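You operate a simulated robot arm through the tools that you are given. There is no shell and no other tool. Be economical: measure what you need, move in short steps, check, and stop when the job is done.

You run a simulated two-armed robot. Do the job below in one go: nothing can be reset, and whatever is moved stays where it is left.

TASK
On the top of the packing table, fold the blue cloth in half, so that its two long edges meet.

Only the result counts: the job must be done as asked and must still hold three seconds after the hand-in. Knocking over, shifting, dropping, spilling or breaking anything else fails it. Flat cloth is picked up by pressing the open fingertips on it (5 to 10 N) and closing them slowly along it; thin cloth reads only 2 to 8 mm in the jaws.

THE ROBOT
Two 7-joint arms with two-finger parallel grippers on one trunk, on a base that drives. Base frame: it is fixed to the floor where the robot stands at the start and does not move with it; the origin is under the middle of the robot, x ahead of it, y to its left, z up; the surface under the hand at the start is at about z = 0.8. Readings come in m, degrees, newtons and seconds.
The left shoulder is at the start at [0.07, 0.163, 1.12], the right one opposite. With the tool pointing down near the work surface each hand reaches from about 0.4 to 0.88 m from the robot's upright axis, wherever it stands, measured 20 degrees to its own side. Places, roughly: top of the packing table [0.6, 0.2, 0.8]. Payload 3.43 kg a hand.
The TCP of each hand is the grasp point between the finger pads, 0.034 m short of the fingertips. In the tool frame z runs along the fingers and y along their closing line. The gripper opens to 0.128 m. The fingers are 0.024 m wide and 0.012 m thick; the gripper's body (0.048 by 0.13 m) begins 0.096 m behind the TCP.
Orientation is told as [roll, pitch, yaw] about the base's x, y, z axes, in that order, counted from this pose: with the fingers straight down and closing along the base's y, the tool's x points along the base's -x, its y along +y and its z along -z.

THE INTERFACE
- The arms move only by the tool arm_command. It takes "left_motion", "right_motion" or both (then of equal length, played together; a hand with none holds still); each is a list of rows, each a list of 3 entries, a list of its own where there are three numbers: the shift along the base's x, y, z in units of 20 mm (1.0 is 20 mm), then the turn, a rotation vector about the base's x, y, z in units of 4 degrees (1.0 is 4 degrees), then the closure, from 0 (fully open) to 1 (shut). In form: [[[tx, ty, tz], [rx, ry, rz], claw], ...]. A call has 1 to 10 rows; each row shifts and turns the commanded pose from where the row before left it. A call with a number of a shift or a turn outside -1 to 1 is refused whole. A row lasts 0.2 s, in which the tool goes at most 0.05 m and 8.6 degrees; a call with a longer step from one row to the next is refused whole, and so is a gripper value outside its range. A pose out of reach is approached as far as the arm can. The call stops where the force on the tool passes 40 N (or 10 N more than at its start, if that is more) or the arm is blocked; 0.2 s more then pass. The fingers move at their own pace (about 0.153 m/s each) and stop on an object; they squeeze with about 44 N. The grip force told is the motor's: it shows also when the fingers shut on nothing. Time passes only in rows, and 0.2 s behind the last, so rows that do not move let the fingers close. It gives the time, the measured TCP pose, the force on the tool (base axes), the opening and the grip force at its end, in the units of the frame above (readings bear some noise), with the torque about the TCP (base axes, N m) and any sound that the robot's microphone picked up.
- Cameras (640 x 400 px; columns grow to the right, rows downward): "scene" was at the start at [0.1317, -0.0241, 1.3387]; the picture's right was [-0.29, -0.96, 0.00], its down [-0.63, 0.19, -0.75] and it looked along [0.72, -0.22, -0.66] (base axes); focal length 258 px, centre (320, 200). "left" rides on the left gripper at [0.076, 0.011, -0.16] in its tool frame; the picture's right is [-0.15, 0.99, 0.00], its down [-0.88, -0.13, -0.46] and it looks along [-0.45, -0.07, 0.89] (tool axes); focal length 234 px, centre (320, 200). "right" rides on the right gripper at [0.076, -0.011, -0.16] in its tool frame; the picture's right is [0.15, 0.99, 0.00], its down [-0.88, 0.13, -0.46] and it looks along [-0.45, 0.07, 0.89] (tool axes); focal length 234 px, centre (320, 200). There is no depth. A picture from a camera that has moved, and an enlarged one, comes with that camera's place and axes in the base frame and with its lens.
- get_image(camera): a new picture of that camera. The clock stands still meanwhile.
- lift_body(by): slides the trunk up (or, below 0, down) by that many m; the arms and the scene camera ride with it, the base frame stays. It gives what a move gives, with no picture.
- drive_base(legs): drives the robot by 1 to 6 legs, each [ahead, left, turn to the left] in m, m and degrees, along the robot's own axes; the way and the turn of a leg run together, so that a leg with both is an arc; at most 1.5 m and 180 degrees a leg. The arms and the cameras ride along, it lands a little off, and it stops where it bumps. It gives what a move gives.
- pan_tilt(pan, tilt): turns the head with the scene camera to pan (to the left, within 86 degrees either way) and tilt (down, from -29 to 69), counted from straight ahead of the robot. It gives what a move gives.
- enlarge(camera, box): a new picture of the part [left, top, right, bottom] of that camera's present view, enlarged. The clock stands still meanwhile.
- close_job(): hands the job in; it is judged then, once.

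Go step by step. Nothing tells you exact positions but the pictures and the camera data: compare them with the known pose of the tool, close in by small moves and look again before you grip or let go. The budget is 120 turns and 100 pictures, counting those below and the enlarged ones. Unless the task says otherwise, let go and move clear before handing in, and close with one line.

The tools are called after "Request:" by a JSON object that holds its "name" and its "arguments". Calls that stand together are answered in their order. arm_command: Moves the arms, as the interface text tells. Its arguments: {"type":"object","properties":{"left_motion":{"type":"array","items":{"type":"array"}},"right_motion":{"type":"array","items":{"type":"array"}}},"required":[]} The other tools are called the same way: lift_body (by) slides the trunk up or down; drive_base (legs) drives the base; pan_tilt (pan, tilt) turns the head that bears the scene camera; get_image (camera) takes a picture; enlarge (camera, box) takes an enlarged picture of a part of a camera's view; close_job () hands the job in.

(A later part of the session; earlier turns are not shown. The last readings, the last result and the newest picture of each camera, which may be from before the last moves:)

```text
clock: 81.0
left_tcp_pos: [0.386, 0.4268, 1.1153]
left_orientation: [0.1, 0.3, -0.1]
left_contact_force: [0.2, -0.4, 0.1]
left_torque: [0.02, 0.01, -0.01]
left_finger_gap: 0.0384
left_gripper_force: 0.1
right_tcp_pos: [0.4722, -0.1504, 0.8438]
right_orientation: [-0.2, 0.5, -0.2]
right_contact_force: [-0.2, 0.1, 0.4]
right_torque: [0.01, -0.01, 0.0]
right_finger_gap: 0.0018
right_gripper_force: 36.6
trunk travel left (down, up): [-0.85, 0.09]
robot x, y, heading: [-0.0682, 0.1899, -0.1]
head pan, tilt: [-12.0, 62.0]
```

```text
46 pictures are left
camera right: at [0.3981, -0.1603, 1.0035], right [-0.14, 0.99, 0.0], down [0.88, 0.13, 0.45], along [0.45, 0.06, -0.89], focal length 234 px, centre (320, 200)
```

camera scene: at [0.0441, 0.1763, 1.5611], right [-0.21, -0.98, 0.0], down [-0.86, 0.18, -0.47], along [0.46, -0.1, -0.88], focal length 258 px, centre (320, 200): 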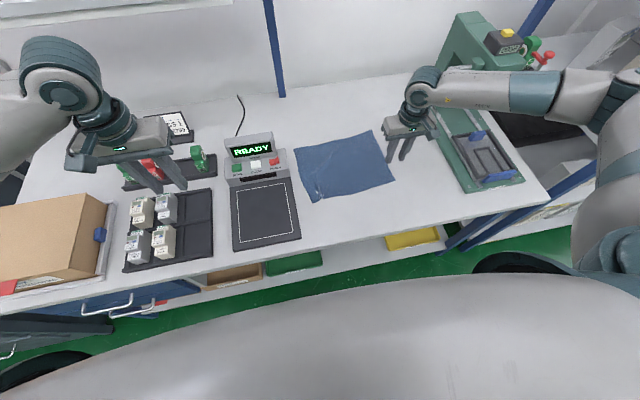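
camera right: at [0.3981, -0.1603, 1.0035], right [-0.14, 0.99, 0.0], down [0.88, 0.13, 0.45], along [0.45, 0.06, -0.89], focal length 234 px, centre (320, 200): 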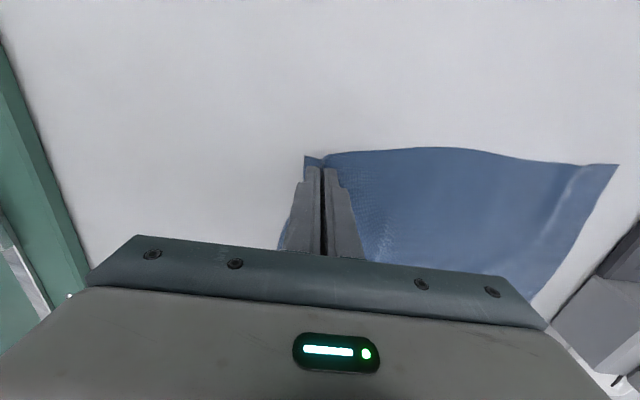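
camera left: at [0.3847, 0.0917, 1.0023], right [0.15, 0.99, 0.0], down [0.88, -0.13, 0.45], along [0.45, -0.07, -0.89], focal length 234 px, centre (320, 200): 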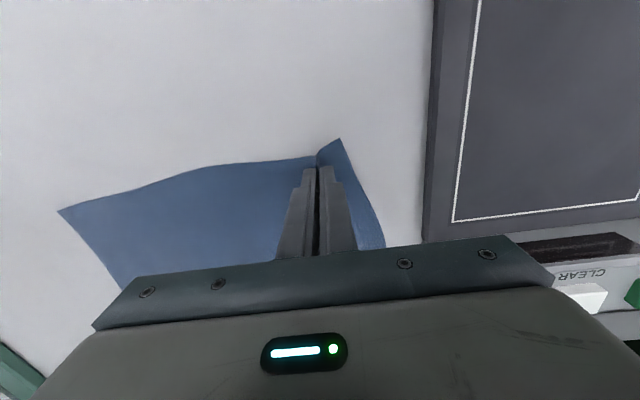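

The right hand holds its corner. Now bring the left hand over to the near-left corner.

Request:
{"name": "arm_command", "arguments": {"left_motion": [[[0.3, -1, 0], [0, 0, 0], 0.76], [[0.3, -1, 0], [0, 0, 0], 0.76], [[0.3, -1, 0], [0, 0, 0], 0.76], [[0.3, -1, 0], [0, 0, 0], 0.76], [[0.3, -1, 0], [0, 0, 0], 0.76], [[0.3, -1, 0], [0, 0, 0], 0.76], [[0.3, -1, 0], [0, 0, 0], 0.76], [[0.3, -1, 0], [0, 0, 0], 0.76], [[0.3, -1, 0], [0, 0, 0], 0.76], [[0.3, -1, 0], [0, 0, 0], 0.76]]}}

Request:
{"name": "arm_command", "arguments": {"left_motion": [[[0, -1, -0.5], [0, 0, 0], 0.76], [[0, -1, -1], [0, 0, 0], 0.76], [[0, -1, -1], [0, 0, 0], 0.76], [[0, -1, -1], [0, 0, 0], 0.76], [[0, -1, -1], [0, 0, 0], 0.76], [[0, -1, -1], [0, 0, 0], 0.76], [[0, -0.8, -1], [0, 0, 0], 0.76], [[0, 0, -1], [0, 0, 0], 0.76], [[0, 0, -1], [0, 0, 0], 0.76], [[0, 0, -1], [0, 0, 0], 0.76]]}}

Request:
{"name": "get_image", "arguments": {"camera": "left"}}

Request:
{"name": "get_image", "arguments": {"camera": "scene"}}

```text
clock: 83.2
left_tcp_pos: [0.4461, 0.2258, 1.1169]
left_orientation: [0.2, 0.3, -0.1]
left_contact_force: [1.0, -0.5, 0.4]
left_torque: [0.04, 0.02, 0.02]
left_finger_gap: 0.0308
left_gripper_force: 0.0
right_tcp_pos: [0.4727, -0.1503, 0.8442]
right_orientation: [-0.1, 0.2, -0.2]
right_contact_force: [-0.8, 0.0, -0.8]
right_torque: [-0.01, 0.0, -0.03]
right_finger_gap: 0.002
right_gripper_force: 36.8
trunk travel left (down, up): [-0.85, 0.09]
robot x, y, heading: [-0.072, 0.1917, -0.0]
head pan, tilt: [-12.0, 62.0]
```

```text
clock: 85.3
left_tcp_pos: [0.4439, 0.0913, 0.925]
left_orientation: [0.0, 0.3, -0.2]
left_contact_force: [0.2, -0.8, -0.4]
left_torque: [-0.01, 0.01, -0.04]
left_finger_gap: 0.0307
left_gripper_force: 0.0
right_tcp_pos: [0.4725, -0.1514, 0.8444]
right_orientation: [-0.1, 0.2, -0.3]
right_contact_force: [-0.2, 0.4, -0.3]
right_torque: [-0.01, -0.04, 0.01]
right_finger_gap: 0.0018
right_gripper_force: 36.6
trunk travel left (down, up): [-0.85, 0.09]
robot x, y, heading: [-0.0701, 0.1902, 0.3]
head pan, tilt: [-12.0, 62.0]
```

```text
45 pictures are left
camera left: at [0.3698, 0.1031, 1.0851], right [0.15, 0.99, 0.0], down [0.88, -0.13, 0.45], along [0.45, -0.07, -0.89], focal length 234 px, centre (320, 200)
```

left: 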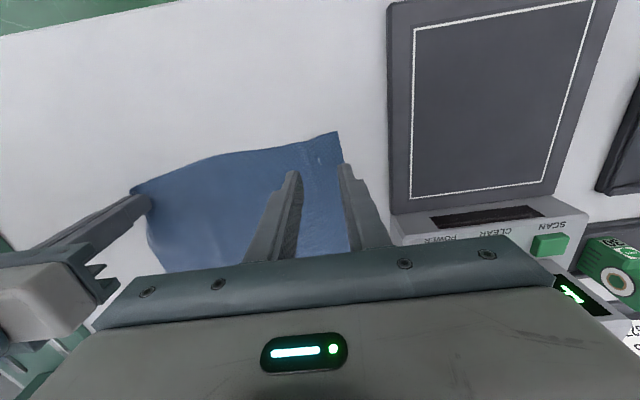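

```text
44 pictures are left
camera scene: at [0.0445, 0.1763, 1.5611], right [-0.21, -0.98, 0.0], down [-0.86, 0.18, -0.47], along [0.46, -0.1, -0.88], focal length 258 px, centre (320, 200)
```

scene: 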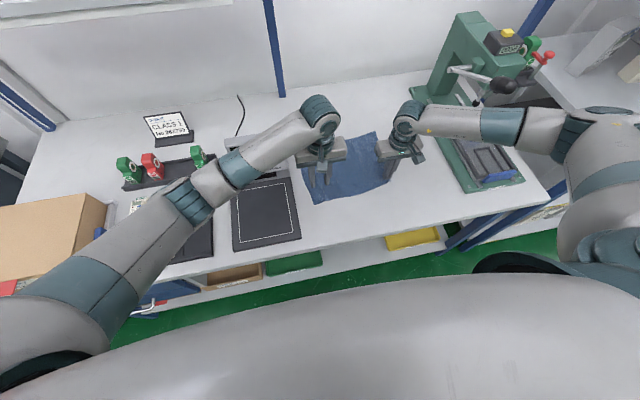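

The near-left corner measures (0.427, 0.114). I'll shift 1 cm inward and descend.

Request:
{"name": "arm_command", "arguments": {"left_motion": [[[0, -0.5, -1], [0, 0, 0], 0.76], [[0, 0, -1], [0, 0, 0], 0.76], [[0, 0, -1], [0, 0, 0], 0.76], [[0, 0, -1], [0, 0, 0], 0.76], [[0, 0, -0.4], [0, 0, 0], 0.76], [[0, 0, -0.1], [0, 0, 0], 0.76]]}}

```text
clock: 86.8
left_tcp_pos: [0.4454, 0.0808, 0.8362]
left_orientation: [0.1, 0.3, -0.1]
left_contact_force: [0.0, -0.7, 0.1]
left_torque: [0.02, 0.01, 0.01]
left_finger_gap: 0.0307
left_gripper_force: 0.1
right_tcp_pos: [0.4728, -0.1504, 0.8458]
right_orientation: [-0.2, 0.3, -0.1]
right_contact_force: [0.6, 0.1, 0.3]
right_torque: [0.01, 0.01, -0.03]
right_finger_gap: 0.002
right_gripper_force: 36.2
trunk travel left (down, up): [-0.85, 0.09]
robot x, y, heading: [-0.0738, 0.1894, 0.1]
head pan, tilt: [-12.0, 62.0]
```

Request:
{"name": "arm_command", "arguments": {"left_motion": [[[0, 0, -0.08], [0, 0, 0], 0.76], [[0, 0, -0.05], [0, 0, 0], 0.76]]}}

```text
clock: 87.3
left_tcp_pos: [0.4458, 0.0798, 0.8353]
left_orientation: [0.0, 0.1, 0.0]
left_contact_force: [0.7, 2.9, 16.7]
left_torque: [0.19, 0.02, -0.03]
left_finger_gap: 0.0308
left_gripper_force: 0.3
right_tcp_pos: [0.4722, -0.1486, 0.8463]
right_orientation: [-0.1, 0.1, -0.2]
right_contact_force: [0.6, 0.7, -0.3]
right_torque: [0.03, -0.03, 0.0]
right_finger_gap: 0.0021
right_gripper_force: 36.6
trunk travel left (down, up): [-0.85, 0.09]
robot x, y, heading: [-0.0702, 0.1879, 0.0]
head pan, tilt: [-12.0, 62.0]
```

Request:
{"name": "arm_command", "arguments": {"left_motion": [[[0, 0, 0.04], [0, 0, 0], 0.78], [[0, 0, 0], [0, 0, 0], 0.81], [[0, 0, 0], [0, 0, 0], 0.84], [[0, 0, 0], [0, 0, 0], 0.88], [[0, 0, 0], [0, 0, 0], 0.92], [[0, 0, 0], [0, 0, 0], 0.96], [[0, 0, 0], [0, 0, 0], 1], [[0, 0, 0], [0, 0, 0], 1], [[0, 0, 0], [0, 0, 0], 1]]}}

Request:
{"name": "arm_command", "arguments": {"left_motion": [[[0, 0, 1], [0, 0, 0], 1], [[0, 0, 1], [0, 0, 0], 1]], "right_motion": [[[0, 0, 0.7], [0, 0, 0], 1], [[0, 0, 1], [0, 0, 0], 1]]}}

Request:
{"name": "get_image", "arguments": {"camera": "scene"}}

Request:
{"name": "get_image", "arguments": {"camera": "left"}}

Request:
{"name": "get_image", "arguments": {"camera": "right"}}

```text
clock: 89.3
left_tcp_pos: [0.4442, 0.0804, 0.8345]
left_orientation: [0.0, 0.1, -0.2]
left_contact_force: [1.1, -9.1, 20.0]
left_torque: [-0.27, 0.02, -0.03]
left_finger_gap: 0.0017
left_gripper_force: 36.7
right_tcp_pos: [0.473, -0.1498, 0.8464]
right_orientation: [-0.1, 0.1, -0.3]
right_contact_force: [-0.6, 8.2, -0.6]
right_torque: [0.31, 0.07, -0.01]
right_finger_gap: 0.0017
right_gripper_force: 36.7
trunk travel left (down, up): [-0.85, 0.09]
robot x, y, heading: [-0.0675, 0.1926, 0.1]
head pan, tilt: [-12.0, 62.0]
```

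```text
clock: 90.0
left_tcp_pos: [0.4426, 0.0818, 0.8729]
left_orientation: [0.0, 0.2, -0.1]
left_contact_force: [0.3, -11.1, 0.3]
left_torque: [-0.35, -0.06, -0.02]
left_finger_gap: 0.0017
left_gripper_force: 36.2
right_tcp_pos: [0.4731, -0.1493, 0.8798]
right_orientation: [-0.2, 0.1, -0.2]
right_contact_force: [-0.7, 10.0, -0.5]
right_torque: [0.36, 0.07, -0.02]
right_finger_gap: 0.002
right_gripper_force: 36.7
trunk travel left (down, up): [-0.85, 0.09]
robot x, y, heading: [-0.0734, 0.1936, 0.1]
head pan, tilt: [-12.0, 62.0]
```

```text
43 pictures are left
camera scene: at [0.043, 0.1768, 1.5611], right [-0.21, -0.98, 0.0], down [-0.86, 0.18, -0.47], along [0.46, -0.1, -0.88], focal length 258 px, centre (320, 200)
```

scene: 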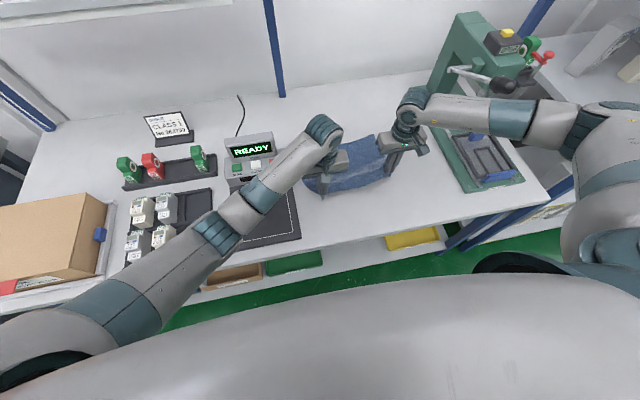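

```text
42 pictures are left
camera left: at [0.3685, 0.0934, 1.0322], right [0.15, 0.99, 0.0], down [0.88, -0.13, 0.45], along [0.45, -0.07, -0.89], focal length 234 px, centre (320, 200)
```

left: 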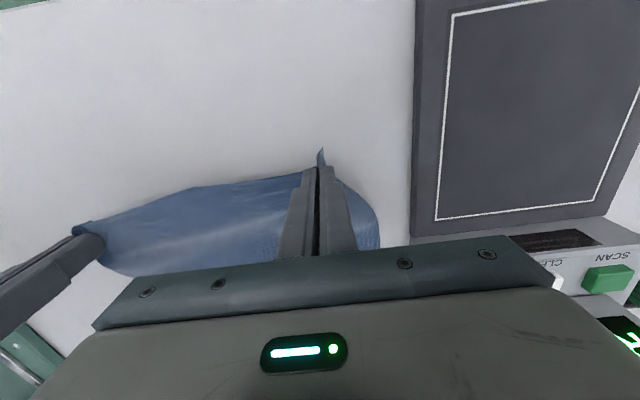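

```text
41 pictures are left
camera right: at [0.3982, -0.1591, 1.0398], right [-0.14, 0.99, 0.0], down [0.88, 0.13, 0.45], along [0.45, 0.06, -0.89], focal length 234 px, centre (320, 200)
```

right: 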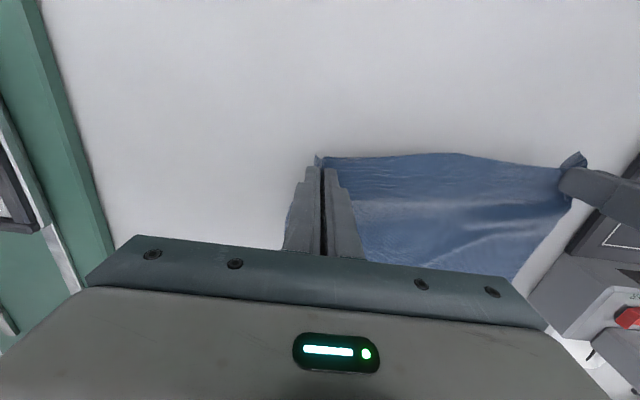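

Both hands hold the near edge, lightly taut. I'll now swing it up and forward in an arc, rolling the right wrist inward to clear the knob and the left wrist slightly outward to make room.

Request:
{"name": "arm_command", "arguments": {"left_motion": [[[0.5, -0.1, 0.5], [0, 0, 0], 1], [[0.7, 0, 0.5], [0, 0, 0], 1], [[0.75, 0.05, 0.5], [0.5, 0, 0], 1], [[0.75, 0.05, 0.4], [0.5, 0, 0], 1], [[0.75, 0.05, 0.4], [0.5, 0, 0], 1], [[0.75, 0.05, 0.3], [0.5, 0, 0], 1], [[0.75, 0.05, 0.2], [0.5, 0, 0], 1], [[0.75, 0.05, 0.05], [0.5, 0, 0], 1]], "right_motion": [[[0.5, 0.2, 0.45], [0, 0, 0], 1], [[0.65, 0.1, 0.45], [0, 0, 0], 1], [[0.7, 0.12, 0.45], [-0.83, 0, 0], 1], [[0.7, 0.12, 0.35], [-0.83, 0, 0], 1], [[0.7, 0.12, 0.35], [-0.83, 0, 0], 1], [[0.7, 0.12, 0.25], [-0.83, 0, 0], 1], [[0.7, 0.12, 0.15], [-0.83, 0, 0], 1], [[0.7, 0.12, 0.05], [-0.83, 0, 0], 1]]}}

Request:
{"name": "get_image", "arguments": {"camera": "scene"}}

Request:
{"name": "get_image", "arguments": {"camera": "left"}}

Request:
{"name": "get_image", "arguments": {"camera": "right"}}

```text
clock: 91.8
left_tcp_pos: [0.5597, 0.0828, 0.9292]
left_orientation: [12.0, 0.4, -0.2]
left_contact_force: [0.5, -12.3, 0.0]
left_torque: [-0.47, -0.04, -0.06]
left_finger_gap: 0.002
left_gripper_force: 36.6
right_tcp_pos: [0.5819, -0.1288, 0.9284]
right_orientation: [-20.1, 0.1, -0.2]
right_contact_force: [-0.8, 12.5, -0.3]
right_torque: [0.46, 0.04, -0.06]
right_finger_gap: 0.002
right_gripper_force: 37.0
trunk travel left (down, up): [-0.85, 0.09]
robot x, y, heading: [-0.068, 0.1897, 0.0]
head pan, tilt: [-12.0, 62.0]
```

```text
40 pictures are left
camera scene: at [0.0455, 0.1771, 1.561], right [-0.21, -0.98, 0.0], down [-0.86, 0.18, -0.47], along [0.46, -0.1, -0.88], focal length 258 px, centre (320, 200)
```

scene: 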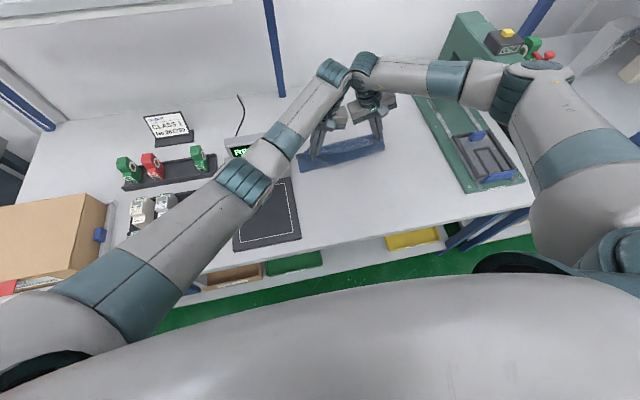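

```text
39 pictures are left
camera left: at [0.484, 0.0623, 1.0874], right [0.15, 0.97, 0.2], down [0.88, -0.22, 0.41], along [0.44, 0.12, -0.89], focal length 234 px, centre (320, 200)
```

left: 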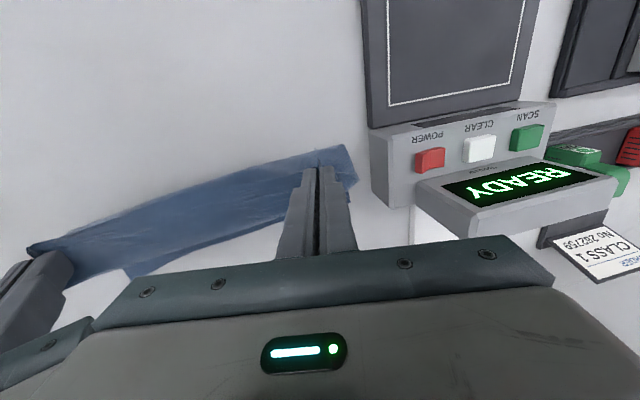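

```text
38 pictures are left
camera right: at [0.5067, -0.0838, 1.0823], right [-0.14, 0.93, -0.34], down [0.88, 0.28, 0.38], along [0.45, -0.24, -0.86], focal length 234 px, centre (320, 200)
```

right: 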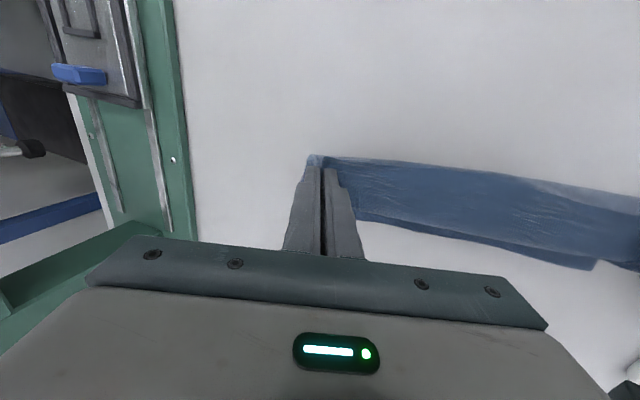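

I rolled the left wrist the wrong way, and the two wrists are close together. I'll roll the left back the other way before going on, relaxing the cloth tension slightly.

Request:
{"name": "arm_command", "arguments": {"left_motion": [[[0, 0.08, 0], [-1, 0, 0], 1], [[0, 0.08, 0], [-1, 0, 0], 1], [[0, 0.08, 0], [-1, 0, 0], 1], [[0, 0.08, 0], [-1, 0, 0], 1], [[0, 0.08, 0], [-1, 0, 0], 1], [[0, 0.05, 0], [-1, 0, 0], 1]]}}

Request:
{"name": "get_image", "arguments": {"camera": "scene"}}

Request:
{"name": "get_image", "arguments": {"camera": "left"}}

```text
clock: 93.2
left_tcp_pos: [0.5587, 0.0933, 0.9311]
left_orientation: [-12.0, 0.4, -0.2]
left_contact_force: [0.9, -7.0, -0.7]
left_torque: [-0.22, -0.06, -0.07]
left_finger_gap: 0.0018
left_gripper_force: 35.9
right_tcp_pos: [0.5809, -0.1298, 0.9296]
right_orientation: [-20.2, 0.2, -0.3]
right_contact_force: [-1.5, 7.5, 0.6]
right_torque: [0.3, 0.03, -0.06]
right_finger_gap: 0.002
right_gripper_force: 36.4
trunk travel left (down, up): [-0.85, 0.09]
robot x, y, heading: [-0.0703, 0.1905, -0.1]
head pan, tilt: [-12.0, 62.0]
```

```text
37 pictures are left
camera scene: at [0.0443, 0.1771, 1.5611], right [-0.21, -0.98, 0.0], down [-0.86, 0.18, -0.47], along [0.46, -0.1, -0.88], focal length 258 px, centre (320, 200)
```

scene: 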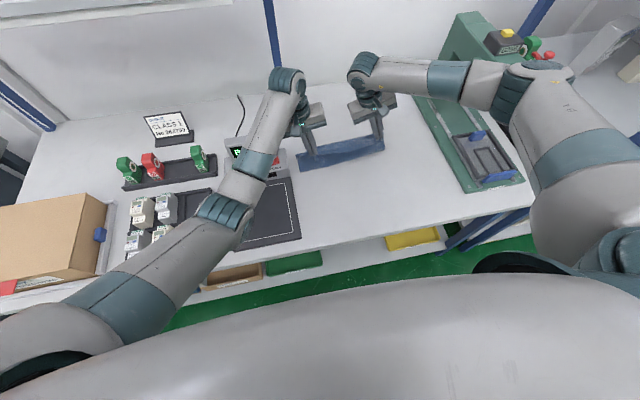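

```text
36 pictures are left
camera left: at [0.4836, 0.1394, 1.0842], right [0.15, 0.97, -0.21], down [0.88, -0.04, 0.47], along [0.45, -0.25, -0.86], focal length 234 px, centre (320, 200)
```

left: 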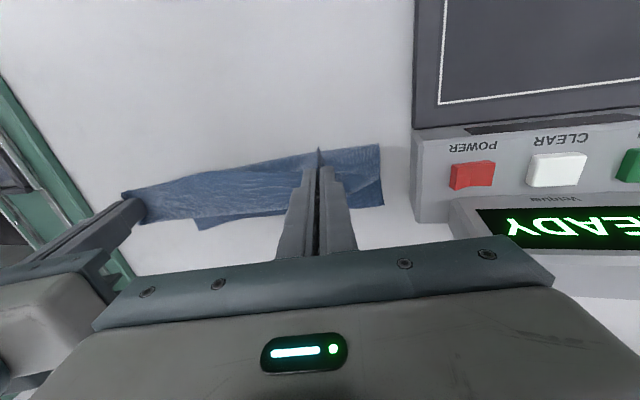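

Good separation now. The far edge was drawn back a bit and now runs from about (0.675, −0.17) to (0.643, 0.142), so I'll bring the held edge down toward that line and check just above it.

Request:
{"name": "arm_command", "arguments": {"left_motion": [[[0.7, 0.1, -0.3], [0, 0, 0], 1], [[0.7, 0.1, -0.4], [0, 0, 0], 1], [[0.6, 0.1, -0.6], [0, 0, 0], 1], [[0.5, 0.1, -0.7], [0, 0, 0], 1], [[0.4, 0.1, -0.8], [0, 0, 0], 1]], "right_motion": [[[0.7, 0.1, -0.3], [0, 0, 0], 1], [[0.7, 0.1, -0.4], [0, 0, 0], 1], [[0.6, 0.1, -0.6], [0, 0, 0], 1], [[0.6, 0.1, -0.7], [0, 0, 0], 1], [[0.5, 0.1, -0.8], [0, 0, 0], 1]]}}

Request:
{"name": "get_image", "arguments": {"camera": "left"}}

Request:
{"name": "get_image", "arguments": {"camera": "right"}}

Request:
{"name": "get_image", "arguments": {"camera": "scene"}}

```text
clock: 94.3
left_tcp_pos: [0.6175, 0.1028, 0.8754]
left_orientation: [-11.9, 0.3, -0.2]
left_contact_force: [-0.2, -5.8, -1.0]
left_torque: [-0.16, -0.02, -0.03]
left_finger_gap: 0.002
left_gripper_force: 36.9
right_tcp_pos: [0.6439, -0.1187, 0.8721]
right_orientation: [-20.2, 0.1, -0.2]
right_contact_force: [-0.5, 4.9, 0.5]
right_torque: [0.24, 0.03, 0.0]
right_finger_gap: 0.002
right_gripper_force: 36.4
trunk travel left (down, up): [-0.85, 0.09]
robot x, y, heading: [-0.0682, 0.1902, 0.0]
head pan, tilt: [-12.0, 62.0]
```

```text
35 pictures are left
camera left: at [0.542, 0.1489, 1.029], right [0.15, 0.97, -0.21], down [0.88, -0.04, 0.47], along [0.45, -0.25, -0.86], focal length 234 px, centre (320, 200)
```

left: 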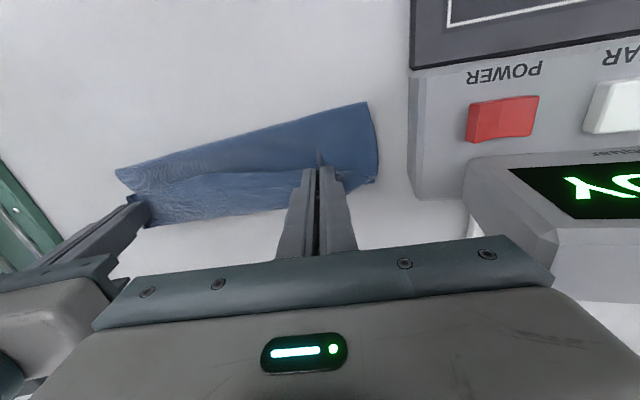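

```text
34 pictures are left
camera right: at [0.5694, -0.0737, 1.0258], right [-0.14, 0.93, -0.34], down [0.88, 0.27, 0.38], along [0.45, -0.25, -0.86], focal length 234 px, centre (320, 200)
```

right: 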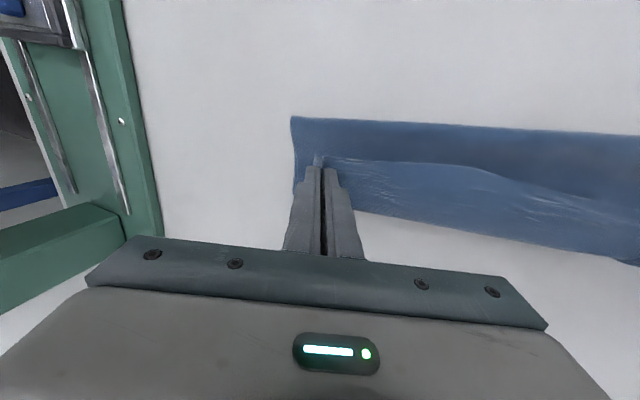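

```text
33 pictures are left
camera scene: at [0.0455, 0.1771, 1.561], right [-0.21, -0.98, 0.0], down [-0.86, 0.18, -0.47], along [0.46, -0.1, -0.88], focal length 258 px, centre (320, 200)
```

scene: 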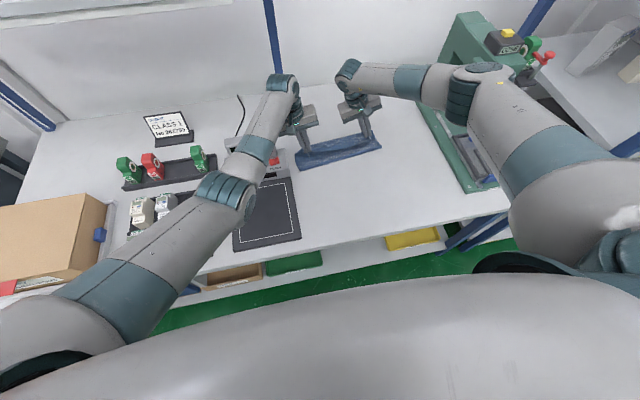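

The flap is nearly down. The far edge now runs from about (0.695, −0.14) to (0.66, 0.10), so I'll move forward and down so the held edge lands on it.

Request:
{"name": "arm_command", "arguments": {"left_motion": [[[0.4, 0, -0.3], [0, 0, 0], 1], [[0.4, 0, -0.4], [0, 0, 0], 1], [[0.35, 0, -0.45], [0, 0, 0], 1], [[0.2, 0, -0.4], [0, 0, 0], 1]], "right_motion": [[[0.5, 0, -0.3], [0, 0, 0], 1], [[0.5, 0, -0.35], [0, 0, 0], 1], [[0.4, 0, -0.4], [0, 0, 0], 1], [[0.27, 0, -0.3], [0, 0, 0], 1]]}}

Request:
{"name": "get_image", "arguments": {"camera": "left"}}

Request:
{"name": "get_image", "arguments": {"camera": "right"}}

Request:
{"name": "enlarge", "arguments": {"camera": "scene", "box": [260, 90, 420, 190]}}

```text
clock: 95.3
left_tcp_pos: [0.6443, 0.1035, 0.8431]
left_orientation: [-11.9, 0.3, -0.2]
left_contact_force: [1.7, -8.1, -0.2]
left_torque: [-0.26, -0.06, -0.01]
left_finger_gap: 0.0017
left_gripper_force: 36.6
right_tcp_pos: [0.6767, -0.1204, 0.8465]
right_orientation: [-20.0, 0.1, -0.3]
right_contact_force: [0.0, 8.0, 0.3]
right_torque: [0.32, 0.05, -0.03]
right_finger_gap: 0.0017
right_gripper_force: 36.4
trunk travel left (down, up): [-0.85, 0.09]
robot x, y, heading: [-0.0658, 0.1862, -0.0]
head pan, tilt: [-12.0, 62.0]
```

```text
32 pictures are left
camera left: at [0.5692, 0.1492, 0.9972], right [0.15, 0.97, -0.2], down [0.88, -0.04, 0.47], along [0.45, -0.25, -0.86], focal length 234 px, centre (320, 200)
```

left: 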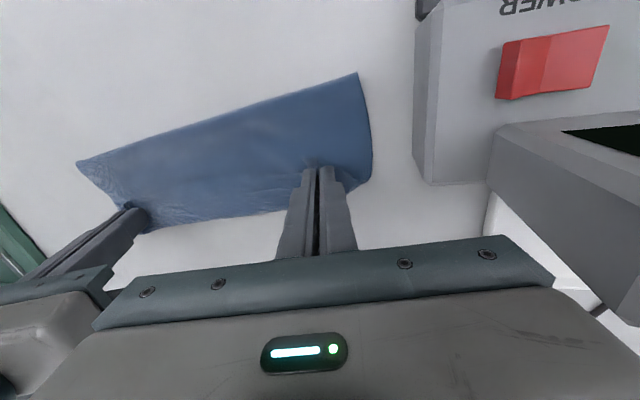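

```text
31 pictures are left
camera right: at [0.6019, -0.0748, 0.9993], right [-0.14, 0.93, -0.34], down [0.88, 0.27, 0.38], along [0.45, -0.24, -0.86], focal length 234 px, centre (320, 200)
```

right: 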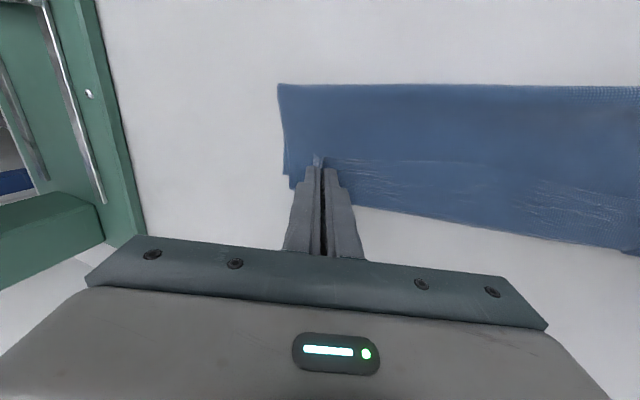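

```text
4.00 times, centred on (340, 140) of scene
camera zoom: at [0.0452, 0.1769, 1.561], right [-0.21, -0.98, 0.0], down [-0.86, 0.18, -0.47], along [0.46, -0.1, -0.88], focal length 1030 px, centre (240, 440)
```

zoom: 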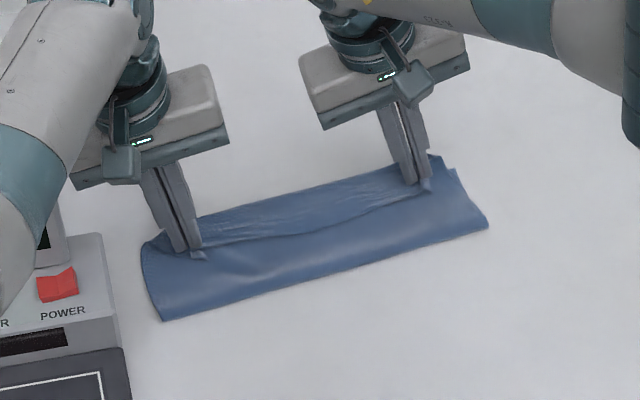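

The fold looks close, but the rim at the fingers may be curled back. I'll look closely at both pinches before releasing.

Request:
{"name": "enlarge", "arguments": {"camera": "scene", "box": [340, 115, 390, 150]}}

Request:
{"name": "enlarge", "arguments": {"camera": "right", "box": [270, 130, 430, 230]}}

```text
11.43 times, centred on (365, 132) of scene
camera zoom: at [0.0452, 0.1769, 1.561], right [-0.21, -0.98, 0.0], down [-0.86, 0.18, -0.47], along [0.46, -0.1, -0.88], focal length 2943 px, centre (-194, 971)
```

zoom: 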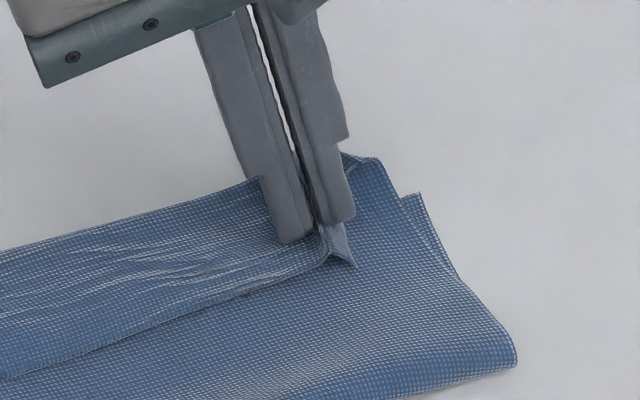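

```text
4.00 times, centred on (350, 180) of right
camera zoom: at [0.6019, -0.0748, 0.9993], right [-0.14, 0.93, -0.34], down [0.88, 0.27, 0.38], along [0.45, -0.24, -0.86], focal length 937 px, centre (200, 280)
```

zoom: 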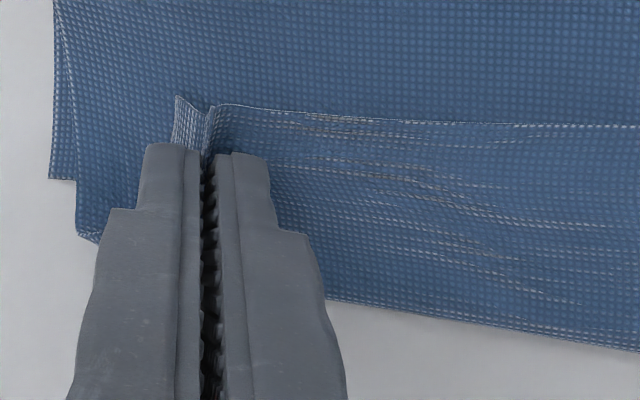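

The rim is folded back under at the pinch, because the fingers were gripping about 2.5 cm in with the closing line along the edge. I'll unfold along the same arc and re-grip just the very edge, closing across it.

Request:
{"name": "arm_command", "arguments": {"left_motion": [[[-0.2, 0, 0.9], [0, 0, 0], 1], [[-0.4, 0, 0.9], [0, 0, 0], 1], [[-0.6, 0, 0.8], [0, 0, 0], 1], [[-0.7, -0.05, 0.7], [0, 0, 0], 1], [[-0.8, -0.05, 0.5], [0, 0, 0], 1], [[-0.8, -0.1, 0.3], [0, 0, 0], 1], [[-0.8, -0.1, 0.1], [0, 0, 0], 1]], "right_motion": [[[-0.2, 0, 0.9], [0, 0, 0], 1], [[-0.4, 0, 0.8], [0, 0, 0], 1], [[-0.7, 0, 0.8], [0, 0, 0], 1], [[-0.8, -0.05, 0.6], [0, 0, 0], 1], [[-0.9, -0.05, 0.5], [0, 0, 0], 1], [[-0.9, -0.1, 0.3], [0, 0, 0], 1], [[-0.9, -0.1, 0.1], [0, 0, 0], 1]]}}

Request:
{"name": "arm_command", "arguments": {"left_motion": [[[-0.7, -0.05, 0], [0.5, 0, 0], 1], [[-0.8, -0.05, -0.2], [0.5, 0, 0], 1], [[-0.8, -0.1, -0.4], [0.5, 0, 0], 1], [[-0.8, -0.1, -0.5], [0.5, 0, 0], 1], [[-0.8, -0.15, -0.7], [0.5, 0, 0], 1], [[-0.8, -0.15, -0.7], [0.5, 0, 0], 1], [[-0.6, -0.1, -0.7], [0, 0, 0], 1], [[-0.6, 0, -0.5], [0, 0, 0], 1]], "right_motion": [[[-0.7, -0.15, 0], [0.83, 0, 0], 1], [[-0.7, -0.15, -0.2], [0.83, 0, 0], 1], [[-0.7, -0.15, -0.4], [0.83, 0, 0], 1], [[-0.7, -0.15, -0.5], [0.83, 0, 0], 1], [[-0.7, -0.15, -0.7], [0.83, 0, 0], 1], [[-0.7, -0.15, -0.7], [0.83, 0, 0], 1], [[-0.6, -0.1, -0.7], [0, 0, 0], 1], [[-0.6, 0, -0.5], [0, 0, 0], 1]]}}

Request:
{"name": "get_image", "arguments": {"camera": "scene"}}

```text
clock: 97.0
left_tcp_pos: [0.5614, 0.1031, 0.9304]
left_orientation: [-11.7, -0.1, 0.1]
left_contact_force: [-0.4, -13.1, -0.7]
left_torque: [-0.41, -0.02, -0.03]
left_finger_gap: 0.0017
left_gripper_force: 36.1
right_tcp_pos: [0.5791, -0.1254, 0.926]
right_orientation: [-20.0, -0.1, -0.2]
right_contact_force: [-1.0, 12.6, 0.4]
right_torque: [0.45, 0.0, -0.03]
right_finger_gap: 0.002
right_gripper_force: 36.5
trunk travel left (down, up): [-0.85, 0.09]
robot x, y, heading: [-0.0705, 0.1899, -0.1]
head pan, tilt: [-12.0, 62.0]
```

```text
clock: 97.6
left_tcp_pos: [0.5515, 0.1155, 0.9399]
left_orientation: [-6.9, -2.2, 0.9]
left_contact_force: [-0.8, -24.0, -2.5]
left_torque: [-0.79, 0.04, -0.18]
left_finger_gap: 0.0018
left_gripper_force: 36.6
right_tcp_pos: [0.5524, -0.1205, 0.9222]
right_orientation: [-11.7, -0.3, 0.6]
right_contact_force: [0.7, 24.1, 1.6]
right_torque: [0.9, -0.04, -0.08]
right_finger_gap: 0.002
right_gripper_force: 36.9
trunk travel left (down, up): [-0.85, 0.09]
robot x, y, heading: [-0.0691, 0.1918, -0.2]
head pan, tilt: [-12.0, 62.0]
stopped in row 3 (right hand): the force on the tool passed its limit at 43 N (the readings are from after the stop); the commanded pose is now the measured one
```

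```text
27 pictures are left
camera scene: at [0.0441, 0.1766, 1.5612], right [-0.21, -0.98, 0.0], down [-0.86, 0.18, -0.47], along [0.46, -0.1, -0.88], focal length 258 px, centre (320, 200)
```

scene: 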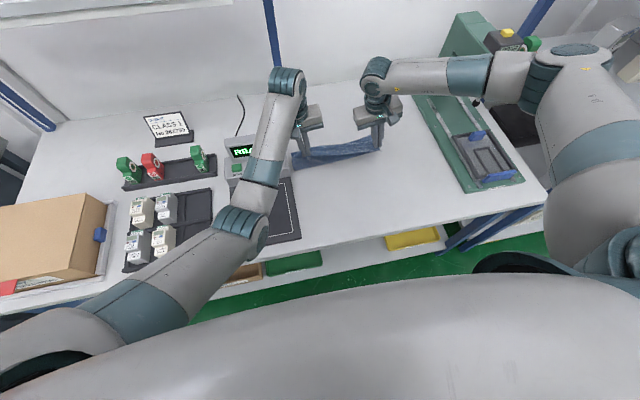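

The cloth tension spiked because the left arm lagged, possibly at a joint limit while un-rolling. I'll relax the tension first and see whether it settles.

Request:
{"name": "arm_command", "arguments": {"left_motion": [[[0, -0.5, 0], [0, 0, 0], 1], [[0, -0.3, 0], [0, 0, 0], 1]], "right_motion": [[[0, 0, 0], [0, 0, 0], 1], [[0, 0, 0], [0, 0, 0], 1]]}}

```text
clock: 98.2
left_tcp_pos: [0.5548, 0.1147, 0.93]
left_orientation: [-5.9, -2.0, 1.5]
left_contact_force: [-0.1, -35.2, -0.7]
left_torque: [-1.13, 0.04, -0.24]
left_finger_gap: 0.0019
left_gripper_force: 36.6
right_tcp_pos: [0.5532, -0.1227, 0.9226]
right_orientation: [-11.8, -0.2, 0.3]
right_contact_force: [2.3, 33.1, 1.7]
right_torque: [1.2, -0.04, -0.12]
right_finger_gap: 0.0016
right_gripper_force: 36.6
trunk travel left (down, up): [-0.85, 0.09]
robot x, y, heading: [-0.0707, 0.1878, -0.1]
head pan, tilt: [-12.0, 62.0]
```

Request:
{"name": "arm_command", "arguments": {"right_motion": [[[0, 0.5, 0], [0, 0, 0], 1], [[0, 0.4, 0], [0, 0, 0], 1]], "left_motion": [[[0.3, 0, 0], [-0.5, 0, 0], 1], [[0.3, 0, 0], [-0.5, 0, 0], 1]]}}

Request:
{"name": "pan_tilt", "arguments": {"pan": 15, "tilt": 50}}

Request:
{"name": "get_image", "arguments": {"camera": "scene"}}

```text
clock: 98.8
left_tcp_pos: [0.5671, 0.1135, 0.9337]
left_orientation: [-9.6, -2.0, 1.8]
left_contact_force: [-0.5, -2.5, -1.3]
left_torque: [-0.04, 0.01, -0.04]
left_finger_gap: 0.0017
left_gripper_force: 36.8
right_tcp_pos: [0.5513, -0.1109, 0.921]
right_orientation: [-12.7, 0.0, -0.2]
right_contact_force: [0.8, 2.8, -0.8]
right_torque: [0.06, 0.0, -0.05]
right_finger_gap: 0.002
right_gripper_force: 36.7
trunk travel left (down, up): [-0.85, 0.09]
robot x, y, heading: [-0.0728, 0.1908, -0.1]
head pan, tilt: [-12.0, 62.0]
```

```text
clock: 99.7
left_tcp_pos: [0.5676, 0.1132, 0.9356]
left_orientation: [-10.0, -2.2, 1.9]
left_contact_force: [-0.9, -0.6, 0.5]
left_torque: [0.01, 0.01, 0.01]
left_finger_gap: 0.0018
left_gripper_force: 36.9
right_tcp_pos: [0.5514, -0.1082, 0.9224]
right_orientation: [-12.2, 0.0, 0.1]
right_contact_force: [0.3, 0.9, -0.7]
right_torque: [-0.03, 0.0, -0.02]
right_finger_gap: 0.0017
right_gripper_force: 36.3
trunk travel left (down, up): [-0.85, 0.09]
robot x, y, heading: [-0.0695, 0.1912, -0.2]
head pan, tilt: [15.0, 50.0]
```

```text
26 pictures are left
camera scene: at [0.0559, 0.2098, 1.5759], right [0.26, -0.97, 0.0], down [-0.74, -0.2, -0.64], along [0.62, 0.17, -0.77], focal length 258 px, centre (320, 200)
```

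scene: 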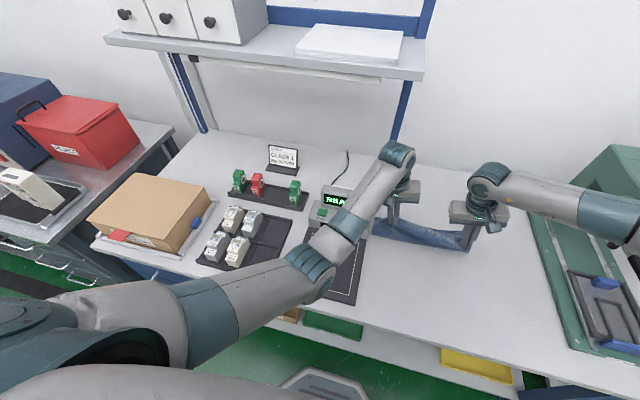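

Nothing seems to be touched; it looks like a joint limit on un-rolling. I'll keep the rolls as they are and just lower the edge back to the near side.

Request:
{"name": "arm_command", "arguments": {"left_motion": [[[-0.7, -0.05, 0], [0, 0, 0], 1], [[-0.7, -0.05, -0.1], [0, 0, 0], 1], [[-0.7, -0.05, -0.3], [0, 0, 0], 1], [[-0.7, -0.05, -0.4], [0, 0, 0], 1]], "right_motion": [[[-0.3, 0, 0], [0, 0, 0], 1], [[-0.5, 0, -0.1], [0, 0, 0], 1], [[-0.6, 0, -0.3], [0, 0, 0], 1], [[-0.7, 0, -0.4], [0, 0, 0], 1]]}}

```text
clock: 100.8
left_tcp_pos: [0.5568, 0.1279, 0.9606]
left_orientation: [-9.3, -7.3, 2.5]
left_contact_force: [-7.3, -26.2, -6.6]
left_torque: [-0.8, 0.33, -0.45]
left_finger_gap: 0.0021
left_gripper_force: 36.3
right_tcp_pos: [0.5146, -0.097, 0.9084]
right_orientation: [-11.0, -0.6, 0.7]
right_contact_force: [7.9, 26.8, 6.5]
right_torque: [0.99, -0.24, -0.15]
right_finger_gap: 0.0017
right_gripper_force: 36.4
trunk travel left (down, up): [-0.85, 0.09]
robot x, y, heading: [-0.0694, 0.1867, -0.2]
head pan, tilt: [15.0, 50.0]
stopped in row 4 (left hand): the force on the tool passed its limit at 41 N (the readings are from after the stop); the commanded pose is now the measured one
```

The left arm is near a limit in this stance, but the base can do the backward motion instead. I'll level the two hands to relax the cloth, then drive straight back about 0.11 m to unfold it.

Request:
{"name": "arm_command", "arguments": {"left_motion": [[[0, 0, 0], [0, 0, 0], 1], [[0.1, 0, -0.2], [0, 0.3, 0], 1], [[0.1, 0, -0.2], [0, 0.3, 0], 1]], "right_motion": [[[0.7, 0, 0.5], [0, 0, 0], 1], [[0.7, 0, 0.5], [0, 0, 0], 1], [[0.6, 0, 0.5], [0, 0, 0], 1]]}}

Request:
{"name": "drive_base", "arguments": {"legs": [[-0.11, 0, 0]]}}

Request:
{"name": "get_image", "arguments": {"camera": "scene"}}

```text
clock: 101.6
left_tcp_pos: [0.562, 0.132, 0.949]
left_orientation: [-8.7, -4.8, 2.8]
left_contact_force: [-2.1, -19.0, -1.7]
left_torque: [-0.61, 0.08, -0.26]
left_finger_gap: 0.0018
left_gripper_force: 36.3
right_tcp_pos: [0.5526, -0.1027, 0.9374]
right_orientation: [-11.7, -0.4, 0.5]
right_contact_force: [2.8, 18.9, 0.7]
right_torque: [0.69, -0.04, -0.07]
right_finger_gap: 0.0019
right_gripper_force: 36.6
trunk travel left (down, up): [-0.85, 0.09]
robot x, y, heading: [-0.0674, 0.1924, -0.0]
head pan, tilt: [15.0, 50.0]
```

```text
clock: 102.8
left_tcp_pos: [0.453, 0.1322, 0.9516]
left_orientation: [-8.8, -4.8, 3.0]
left_contact_force: [-1.9, -15.3, -1.3]
left_torque: [-0.53, 0.1, -0.23]
left_finger_gap: 0.0017
left_gripper_force: 36.9
right_tcp_pos: [0.4425, -0.1018, 0.9373]
right_orientation: [-11.6, -0.4, 0.5]
right_contact_force: [1.9, 15.8, 1.3]
right_torque: [0.59, -0.06, -0.07]
right_finger_gap: 0.0017
right_gripper_force: 37.0
trunk travel left (down, up): [-0.85, 0.09]
robot x, y, heading: [-0.1785, 0.1874, -0.1]
head pan, tilt: [15.0, 50.0]
```

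```text
25 pictures are left
camera scene: at [-0.0526, 0.2099, 1.5758], right [0.26, -0.97, 0.0], down [-0.74, -0.2, -0.64], along [0.62, 0.17, -0.77], focal length 258 px, centre (320, 200)
```

scene: 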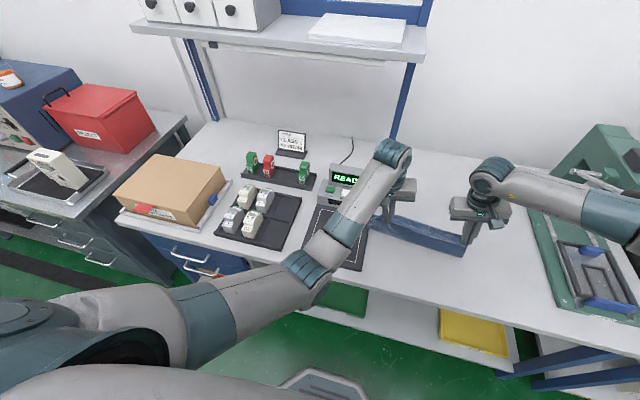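

The unfold by driving worked. Now lower both hands to the table.

Request:
{"name": "arm_command", "arguments": {"left_motion": [[[0, -0.3, -1], [0, 0, 0], 1], [[0, -0.3, -1], [0, 0, 0], 1], [[0, 0, -1], [0, 0, 0], 1], [[0, 0, -1], [0, 0, 0], 1], [[0, 0, -0.8], [0, 0, 0], 1]], "right_motion": [[[0, -0.1, -0.9], [0, 0, 0], 1], [[0, -0.1, -0.9], [0, 0, 0], 1], [[0, 0, -0.9], [0, 0, 0], 1], [[0, 0, -0.9], [0, 0, 0], 1], [[0, 0, -0.8], [0, 0, 0], 1]]}}

Request:
{"name": "get_image", "arguments": {"camera": "left"}}

```text
clock: 104.0
left_tcp_pos: [0.474, 0.1365, 0.8698]
left_orientation: [-8.3, -6.9, 3.9]
left_contact_force: [-7.4, -36.8, -4.7]
left_torque: [-1.16, 0.29, -0.49]
left_finger_gap: 0.0018
left_gripper_force: 37.3
right_tcp_pos: [0.4449, -0.101, 0.8496]
right_orientation: [-11.2, -0.6, 0.7]
right_contact_force: [8.3, 36.5, 5.1]
right_torque: [1.35, -0.28, -0.19]
right_finger_gap: 0.0022
right_gripper_force: 36.4
trunk travel left (down, up): [-0.85, 0.09]
robot x, y, heading: [-0.1824, 0.1859, -0.1]
head pan, tilt: [15.0, 50.0]
```

```text
24 pictures are left
camera left: at [0.3771, 0.1649, 1.0154], right [0.1, 0.99, -0.12], down [0.82, -0.01, 0.57], along [0.56, -0.16, -0.81], focal length 234 px, centre (320, 200)
```

left: 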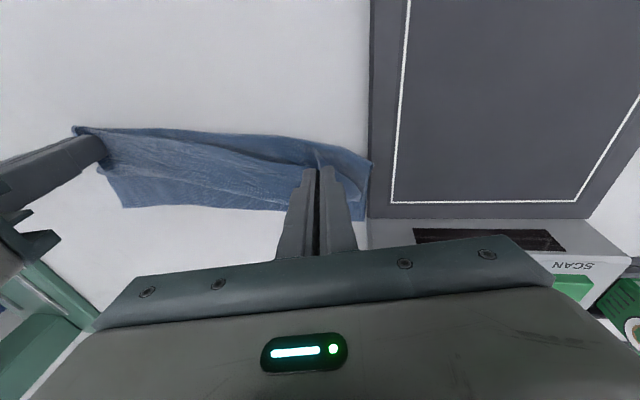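

Left is straining again and the whole cloth slid back with the motion. New plan: release, re-grip the far edge, lift the cloth so it hangs, lay its lower half toward me, then lay the held half forward on top, so the rim never curls.

Request:
{"name": "arm_command", "arguments": {"left_motion": [[[0, 0, -0.3], [0, 0, 0], 1], [[0, 0, -0.3], [0, 0, 0], 1], [[0, 0, 0], [0, 0, 0], 0.65], [[0, 0, 0], [0, 0, 0], 0.65], [[0, 0, 0.5], [0, 0, 0], 0.65], [[0, 0, 1], [0, 0, 0], 0.65], [[0, 0.2, 1], [0, 0, 0], 0.65], [[0, 0.2, 1], [0, 0, 0], 0.65], [[0, 0.2, 1], [0, 0, 0], 0.65], [[0, 0.2, 1], [0, 0, 0], 0.65]], "right_motion": [[[0, 0.6, 0], [0, 0, 0], 1], [[0, 0.4, 0], [0, 0, 0], 1], [[0, 0, 0], [0, 0, 0], 0.65], [[0, 0, 0], [0, 0, 0], 0.65], [[0, 0, 0.5], [0, 0, 0], 0.65], [[0, 0, 1], [0, 0, 0], 0.65], [[0, 0, 1], [0, 0, 0], 0.65], [[0, 0, 1], [0, 0, 0], 0.65], [[0, 0, 1], [0, 0, 0], 0.65], [[0, 0, 1], [0, 0, 0], 0.65]]}}

Request:
{"name": "arm_command", "arguments": {"left_motion": [[[0, 0.5, 1], [0, 0, 0], 0.65], [[0, 0.5, 1], [0, 0, 0], 0.65], [[0, 0.5, 1], [0, 0, 0], 0.65], [[0, 0.5, 1], [0.6, 0.6, -0.4], 0.65], [[0, 0.5, 1], [0.8, 0.6, -0.4], 0.65], [[0, 0.5, 0], [0.8, 0.5, -0.2], 0.65]], "right_motion": [[[0, 0, 1], [0, 0, 0], 0.65], [[0, -0.5, 1], [0.7, 0, 0], 0.65], [[0, -0.5, 1], [0.7, 0, 0], 0.65], [[0, -0.5, 1], [0.7, 0, 0], 0.65], [[0, -0.5, 1], [0.7, 0, 0], 0.65], [[0, -0.5, 0], [0, 0, 0], 0.65]]}}

Request:
{"name": "drive_base", "arguments": {"legs": [[0, -0.08, 0]]}}

Request:
{"name": "pan_tilt", "arguments": {"pan": -5, "tilt": 58}}

Request:
{"name": "get_image", "arguments": {"camera": "scene"}}

```text
clock: 106.4
left_tcp_pos: [0.4596, 0.1717, 0.9412]
left_orientation: [-6.1, -5.2, 4.4]
left_contact_force: [0.1, 0.2, 0.5]
left_torque: [0.0, 0.03, 0.0]
left_finger_gap: 0.0447
left_gripper_force: 0.2
right_tcp_pos: [0.4421, -0.086, 0.96]
right_orientation: [-11.5, -0.4, 0.7]
right_contact_force: [0.3, 0.2, -0.1]
right_torque: [0.03, 0.02, -0.02]
right_finger_gap: 0.0446
right_gripper_force: 0.1
trunk travel left (down, up): [-0.85, 0.09]
robot x, y, heading: [-0.1753, 0.1889, 0.1]
head pan, tilt: [15.0, 50.0]
stopped in row 10 (left hand): the arm was blocked; the commanded pose is now the measured one
```

```text
clock: 107.8
left_tcp_pos: [0.458, 0.2296, 1.0401]
left_orientation: [2.7, 1.6, 0.1]
left_contact_force: [0.3, 0.0, 0.1]
left_torque: [0.0, 0.04, -0.01]
left_finger_gap: 0.0446
left_gripper_force: 0.1
right_tcp_pos: [0.4429, -0.137, 1.0599]
right_orientation: [-0.3, -0.5, 0.5]
right_contact_force: [-0.8, 1.1, 0.5]
right_torque: [0.03, 0.0, -0.01]
right_finger_gap: 0.045
right_gripper_force: 0.1
trunk travel left (down, up): [-0.85, 0.09]
robot x, y, heading: [-0.1798, 0.1919, -0.0]
head pan, tilt: [15.0, 50.0]
```

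```text
clock: 108.9
left_tcp_pos: [0.4588, 0.1514, 1.0406]
left_orientation: [2.6, 1.5, 0.1]
left_contact_force: [-0.5, 0.6, 0.7]
left_torque: [-0.02, -0.04, 0.0]
left_finger_gap: 0.0447
left_gripper_force: 0.0
right_tcp_pos: [0.4429, -0.2122, 1.0601]
right_orientation: [-0.5, -0.5, 0.6]
right_contact_force: [0.7, 0.2, 0.0]
right_torque: [-0.05, 0.0, 0.01]
right_finger_gap: 0.0448
right_gripper_force: 0.1
trunk travel left (down, up): [-0.85, 0.09]
robot x, y, heading: [-0.1787, 0.1106, 0.0]
head pan, tilt: [15.0, 50.0]
```

```text
clock: 109.7
left_tcp_pos: [0.4591, 0.149, 1.041]
left_orientation: [2.7, 1.5, 0.1]
left_contact_force: [-0.3, 0.3, -0.5]
left_torque: [0.01, 0.02, 0.01]
left_finger_gap: 0.0446
left_gripper_force: 0.1
right_tcp_pos: [0.4429, -0.2151, 1.0589]
right_orientation: [-0.3, -0.5, 0.5]
right_contact_force: [0.7, -0.4, -0.2]
right_torque: [0.02, 0.03, -0.02]
right_finger_gap: 0.0447
right_gripper_force: 0.1
trunk travel left (down, up): [-0.85, 0.09]
robot x, y, heading: [-0.1779, 0.1103, -0.1]
head pan, tilt: [-5.0, 58.0]
```

```text
23 pictures are left
camera scene: at [-0.0593, 0.1028, 1.5657], right [-0.09, -1.0, 0.0], down [-0.84, 0.07, -0.53], along [0.53, -0.04, -0.85], focal length 258 px, centre (320, 200)
```

scene: 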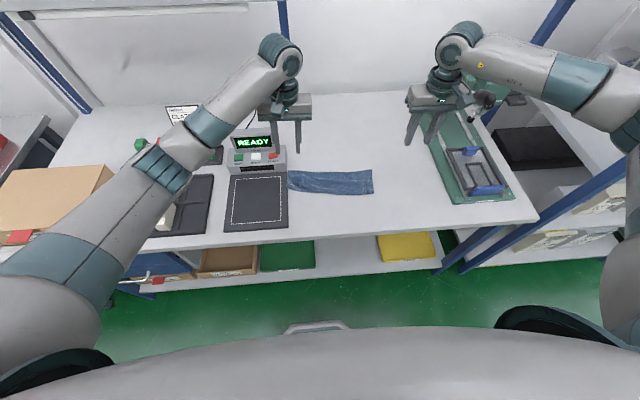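

The cloth lies as a rumpled strip beside the tablet. I'll zoom in to see its layers.

Request:
{"name": "enlarge", "arguments": {"camera": "scene", "box": [275, 155, 385, 210]}}

```text
5.82 times, centred on (330, 182) of scene
camera zoom: at [-0.0593, 0.1028, 1.5657], right [-0.09, -1.0, 0.0], down [-0.84, 0.07, -0.53], along [0.53, -0.04, -0.85], focal length 1498 px, centre (262, 302)
```

zoom: 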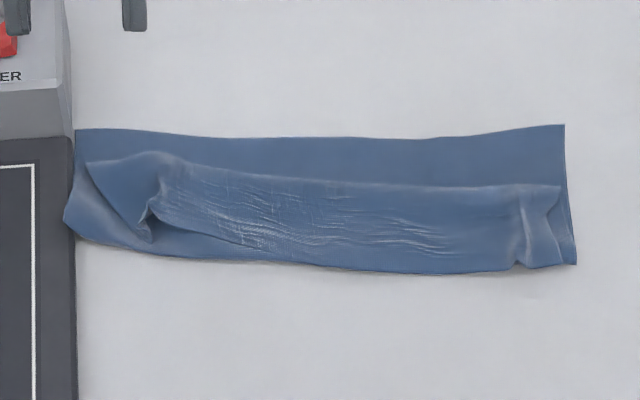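

The far edge runs from (0.56, 0.178), against the READY unit, to (0.535, −0.139), with a single-layer strip exposed. I'll pinch the right corner first and tow the cloth slightly right.

Request:
{"name": "arm_command", "arguments": {"right_motion": [[[0.6, 0.9, -0.5], [0, 0, 0], 0.76], [[0.6, 0.9, -0.5], [0, 0, 0], 0.76], [[0.6, 0.9, -1], [0, 0.1, -0.1], 0.76], [[0.6, 0.9, -1], [0, 0, 0], 0.76], [[0.6, 0.9, -1], [0, 0, 0], 0.76], [[0.6, 0.7, -1], [0, 0, 0], 0.76], [[0.3, 0, -1], [0, 0, 0], 0.76], [[0, 0, -1], [0, 0, 0], 0.76]]}}

Request:
{"name": "get_image", "arguments": {"camera": "right"}}

Request:
{"name": "get_image", "arguments": {"camera": "scene"}}

```text
clock: 111.5
left_tcp_pos: [0.459, 0.1504, 1.0412]
left_orientation: [2.8, 1.6, 0.1]
left_contact_force: [-0.3, 0.2, -0.8]
left_torque: [-0.06, 0.0, 0.01]
left_finger_gap: 0.0448
left_gripper_force: 0.1
right_tcp_pos: [0.5212, -0.1118, 0.9192]
right_orientation: [-0.4, -0.2, 0.1]
right_contact_force: [0.2, 0.8, -0.7]
right_torque: [0.02, 0.02, 0.03]
right_finger_gap: 0.0309
right_gripper_force: 0.1
trunk travel left (down, up): [-0.85, 0.09]
robot x, y, heading: [-0.1786, 0.1105, 0.1]
head pan, tilt: [-5.0, 58.0]
```

```text
21 pictures are left
camera right: at [0.4456, -0.121, 1.0785], right [-0.15, 0.99, -0.01], down [0.88, 0.14, 0.46], along [0.45, 0.06, -0.89], focal length 234 px, centre (320, 200)
```

right: 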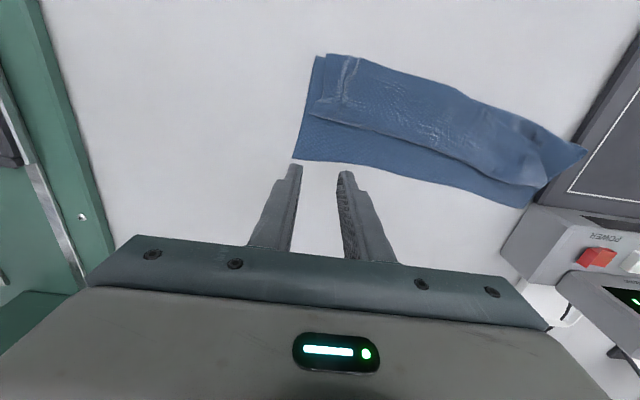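

```text
20 pictures are left
camera scene: at [-0.0592, 0.1044, 1.5658], right [-0.09, -1.0, 0.0], down [-0.85, 0.07, -0.53], along [0.53, -0.05, -0.85], focal length 258 px, centre (320, 200)
```

scene: 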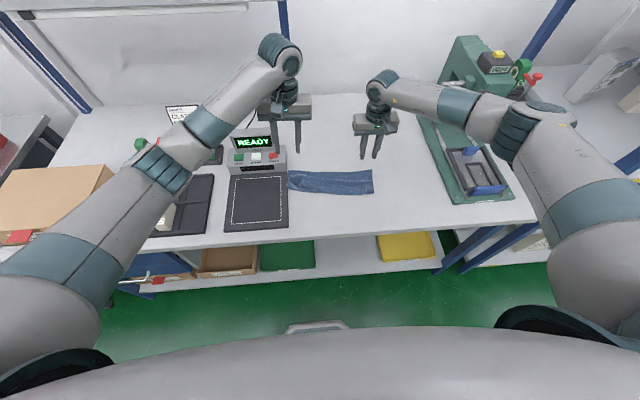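

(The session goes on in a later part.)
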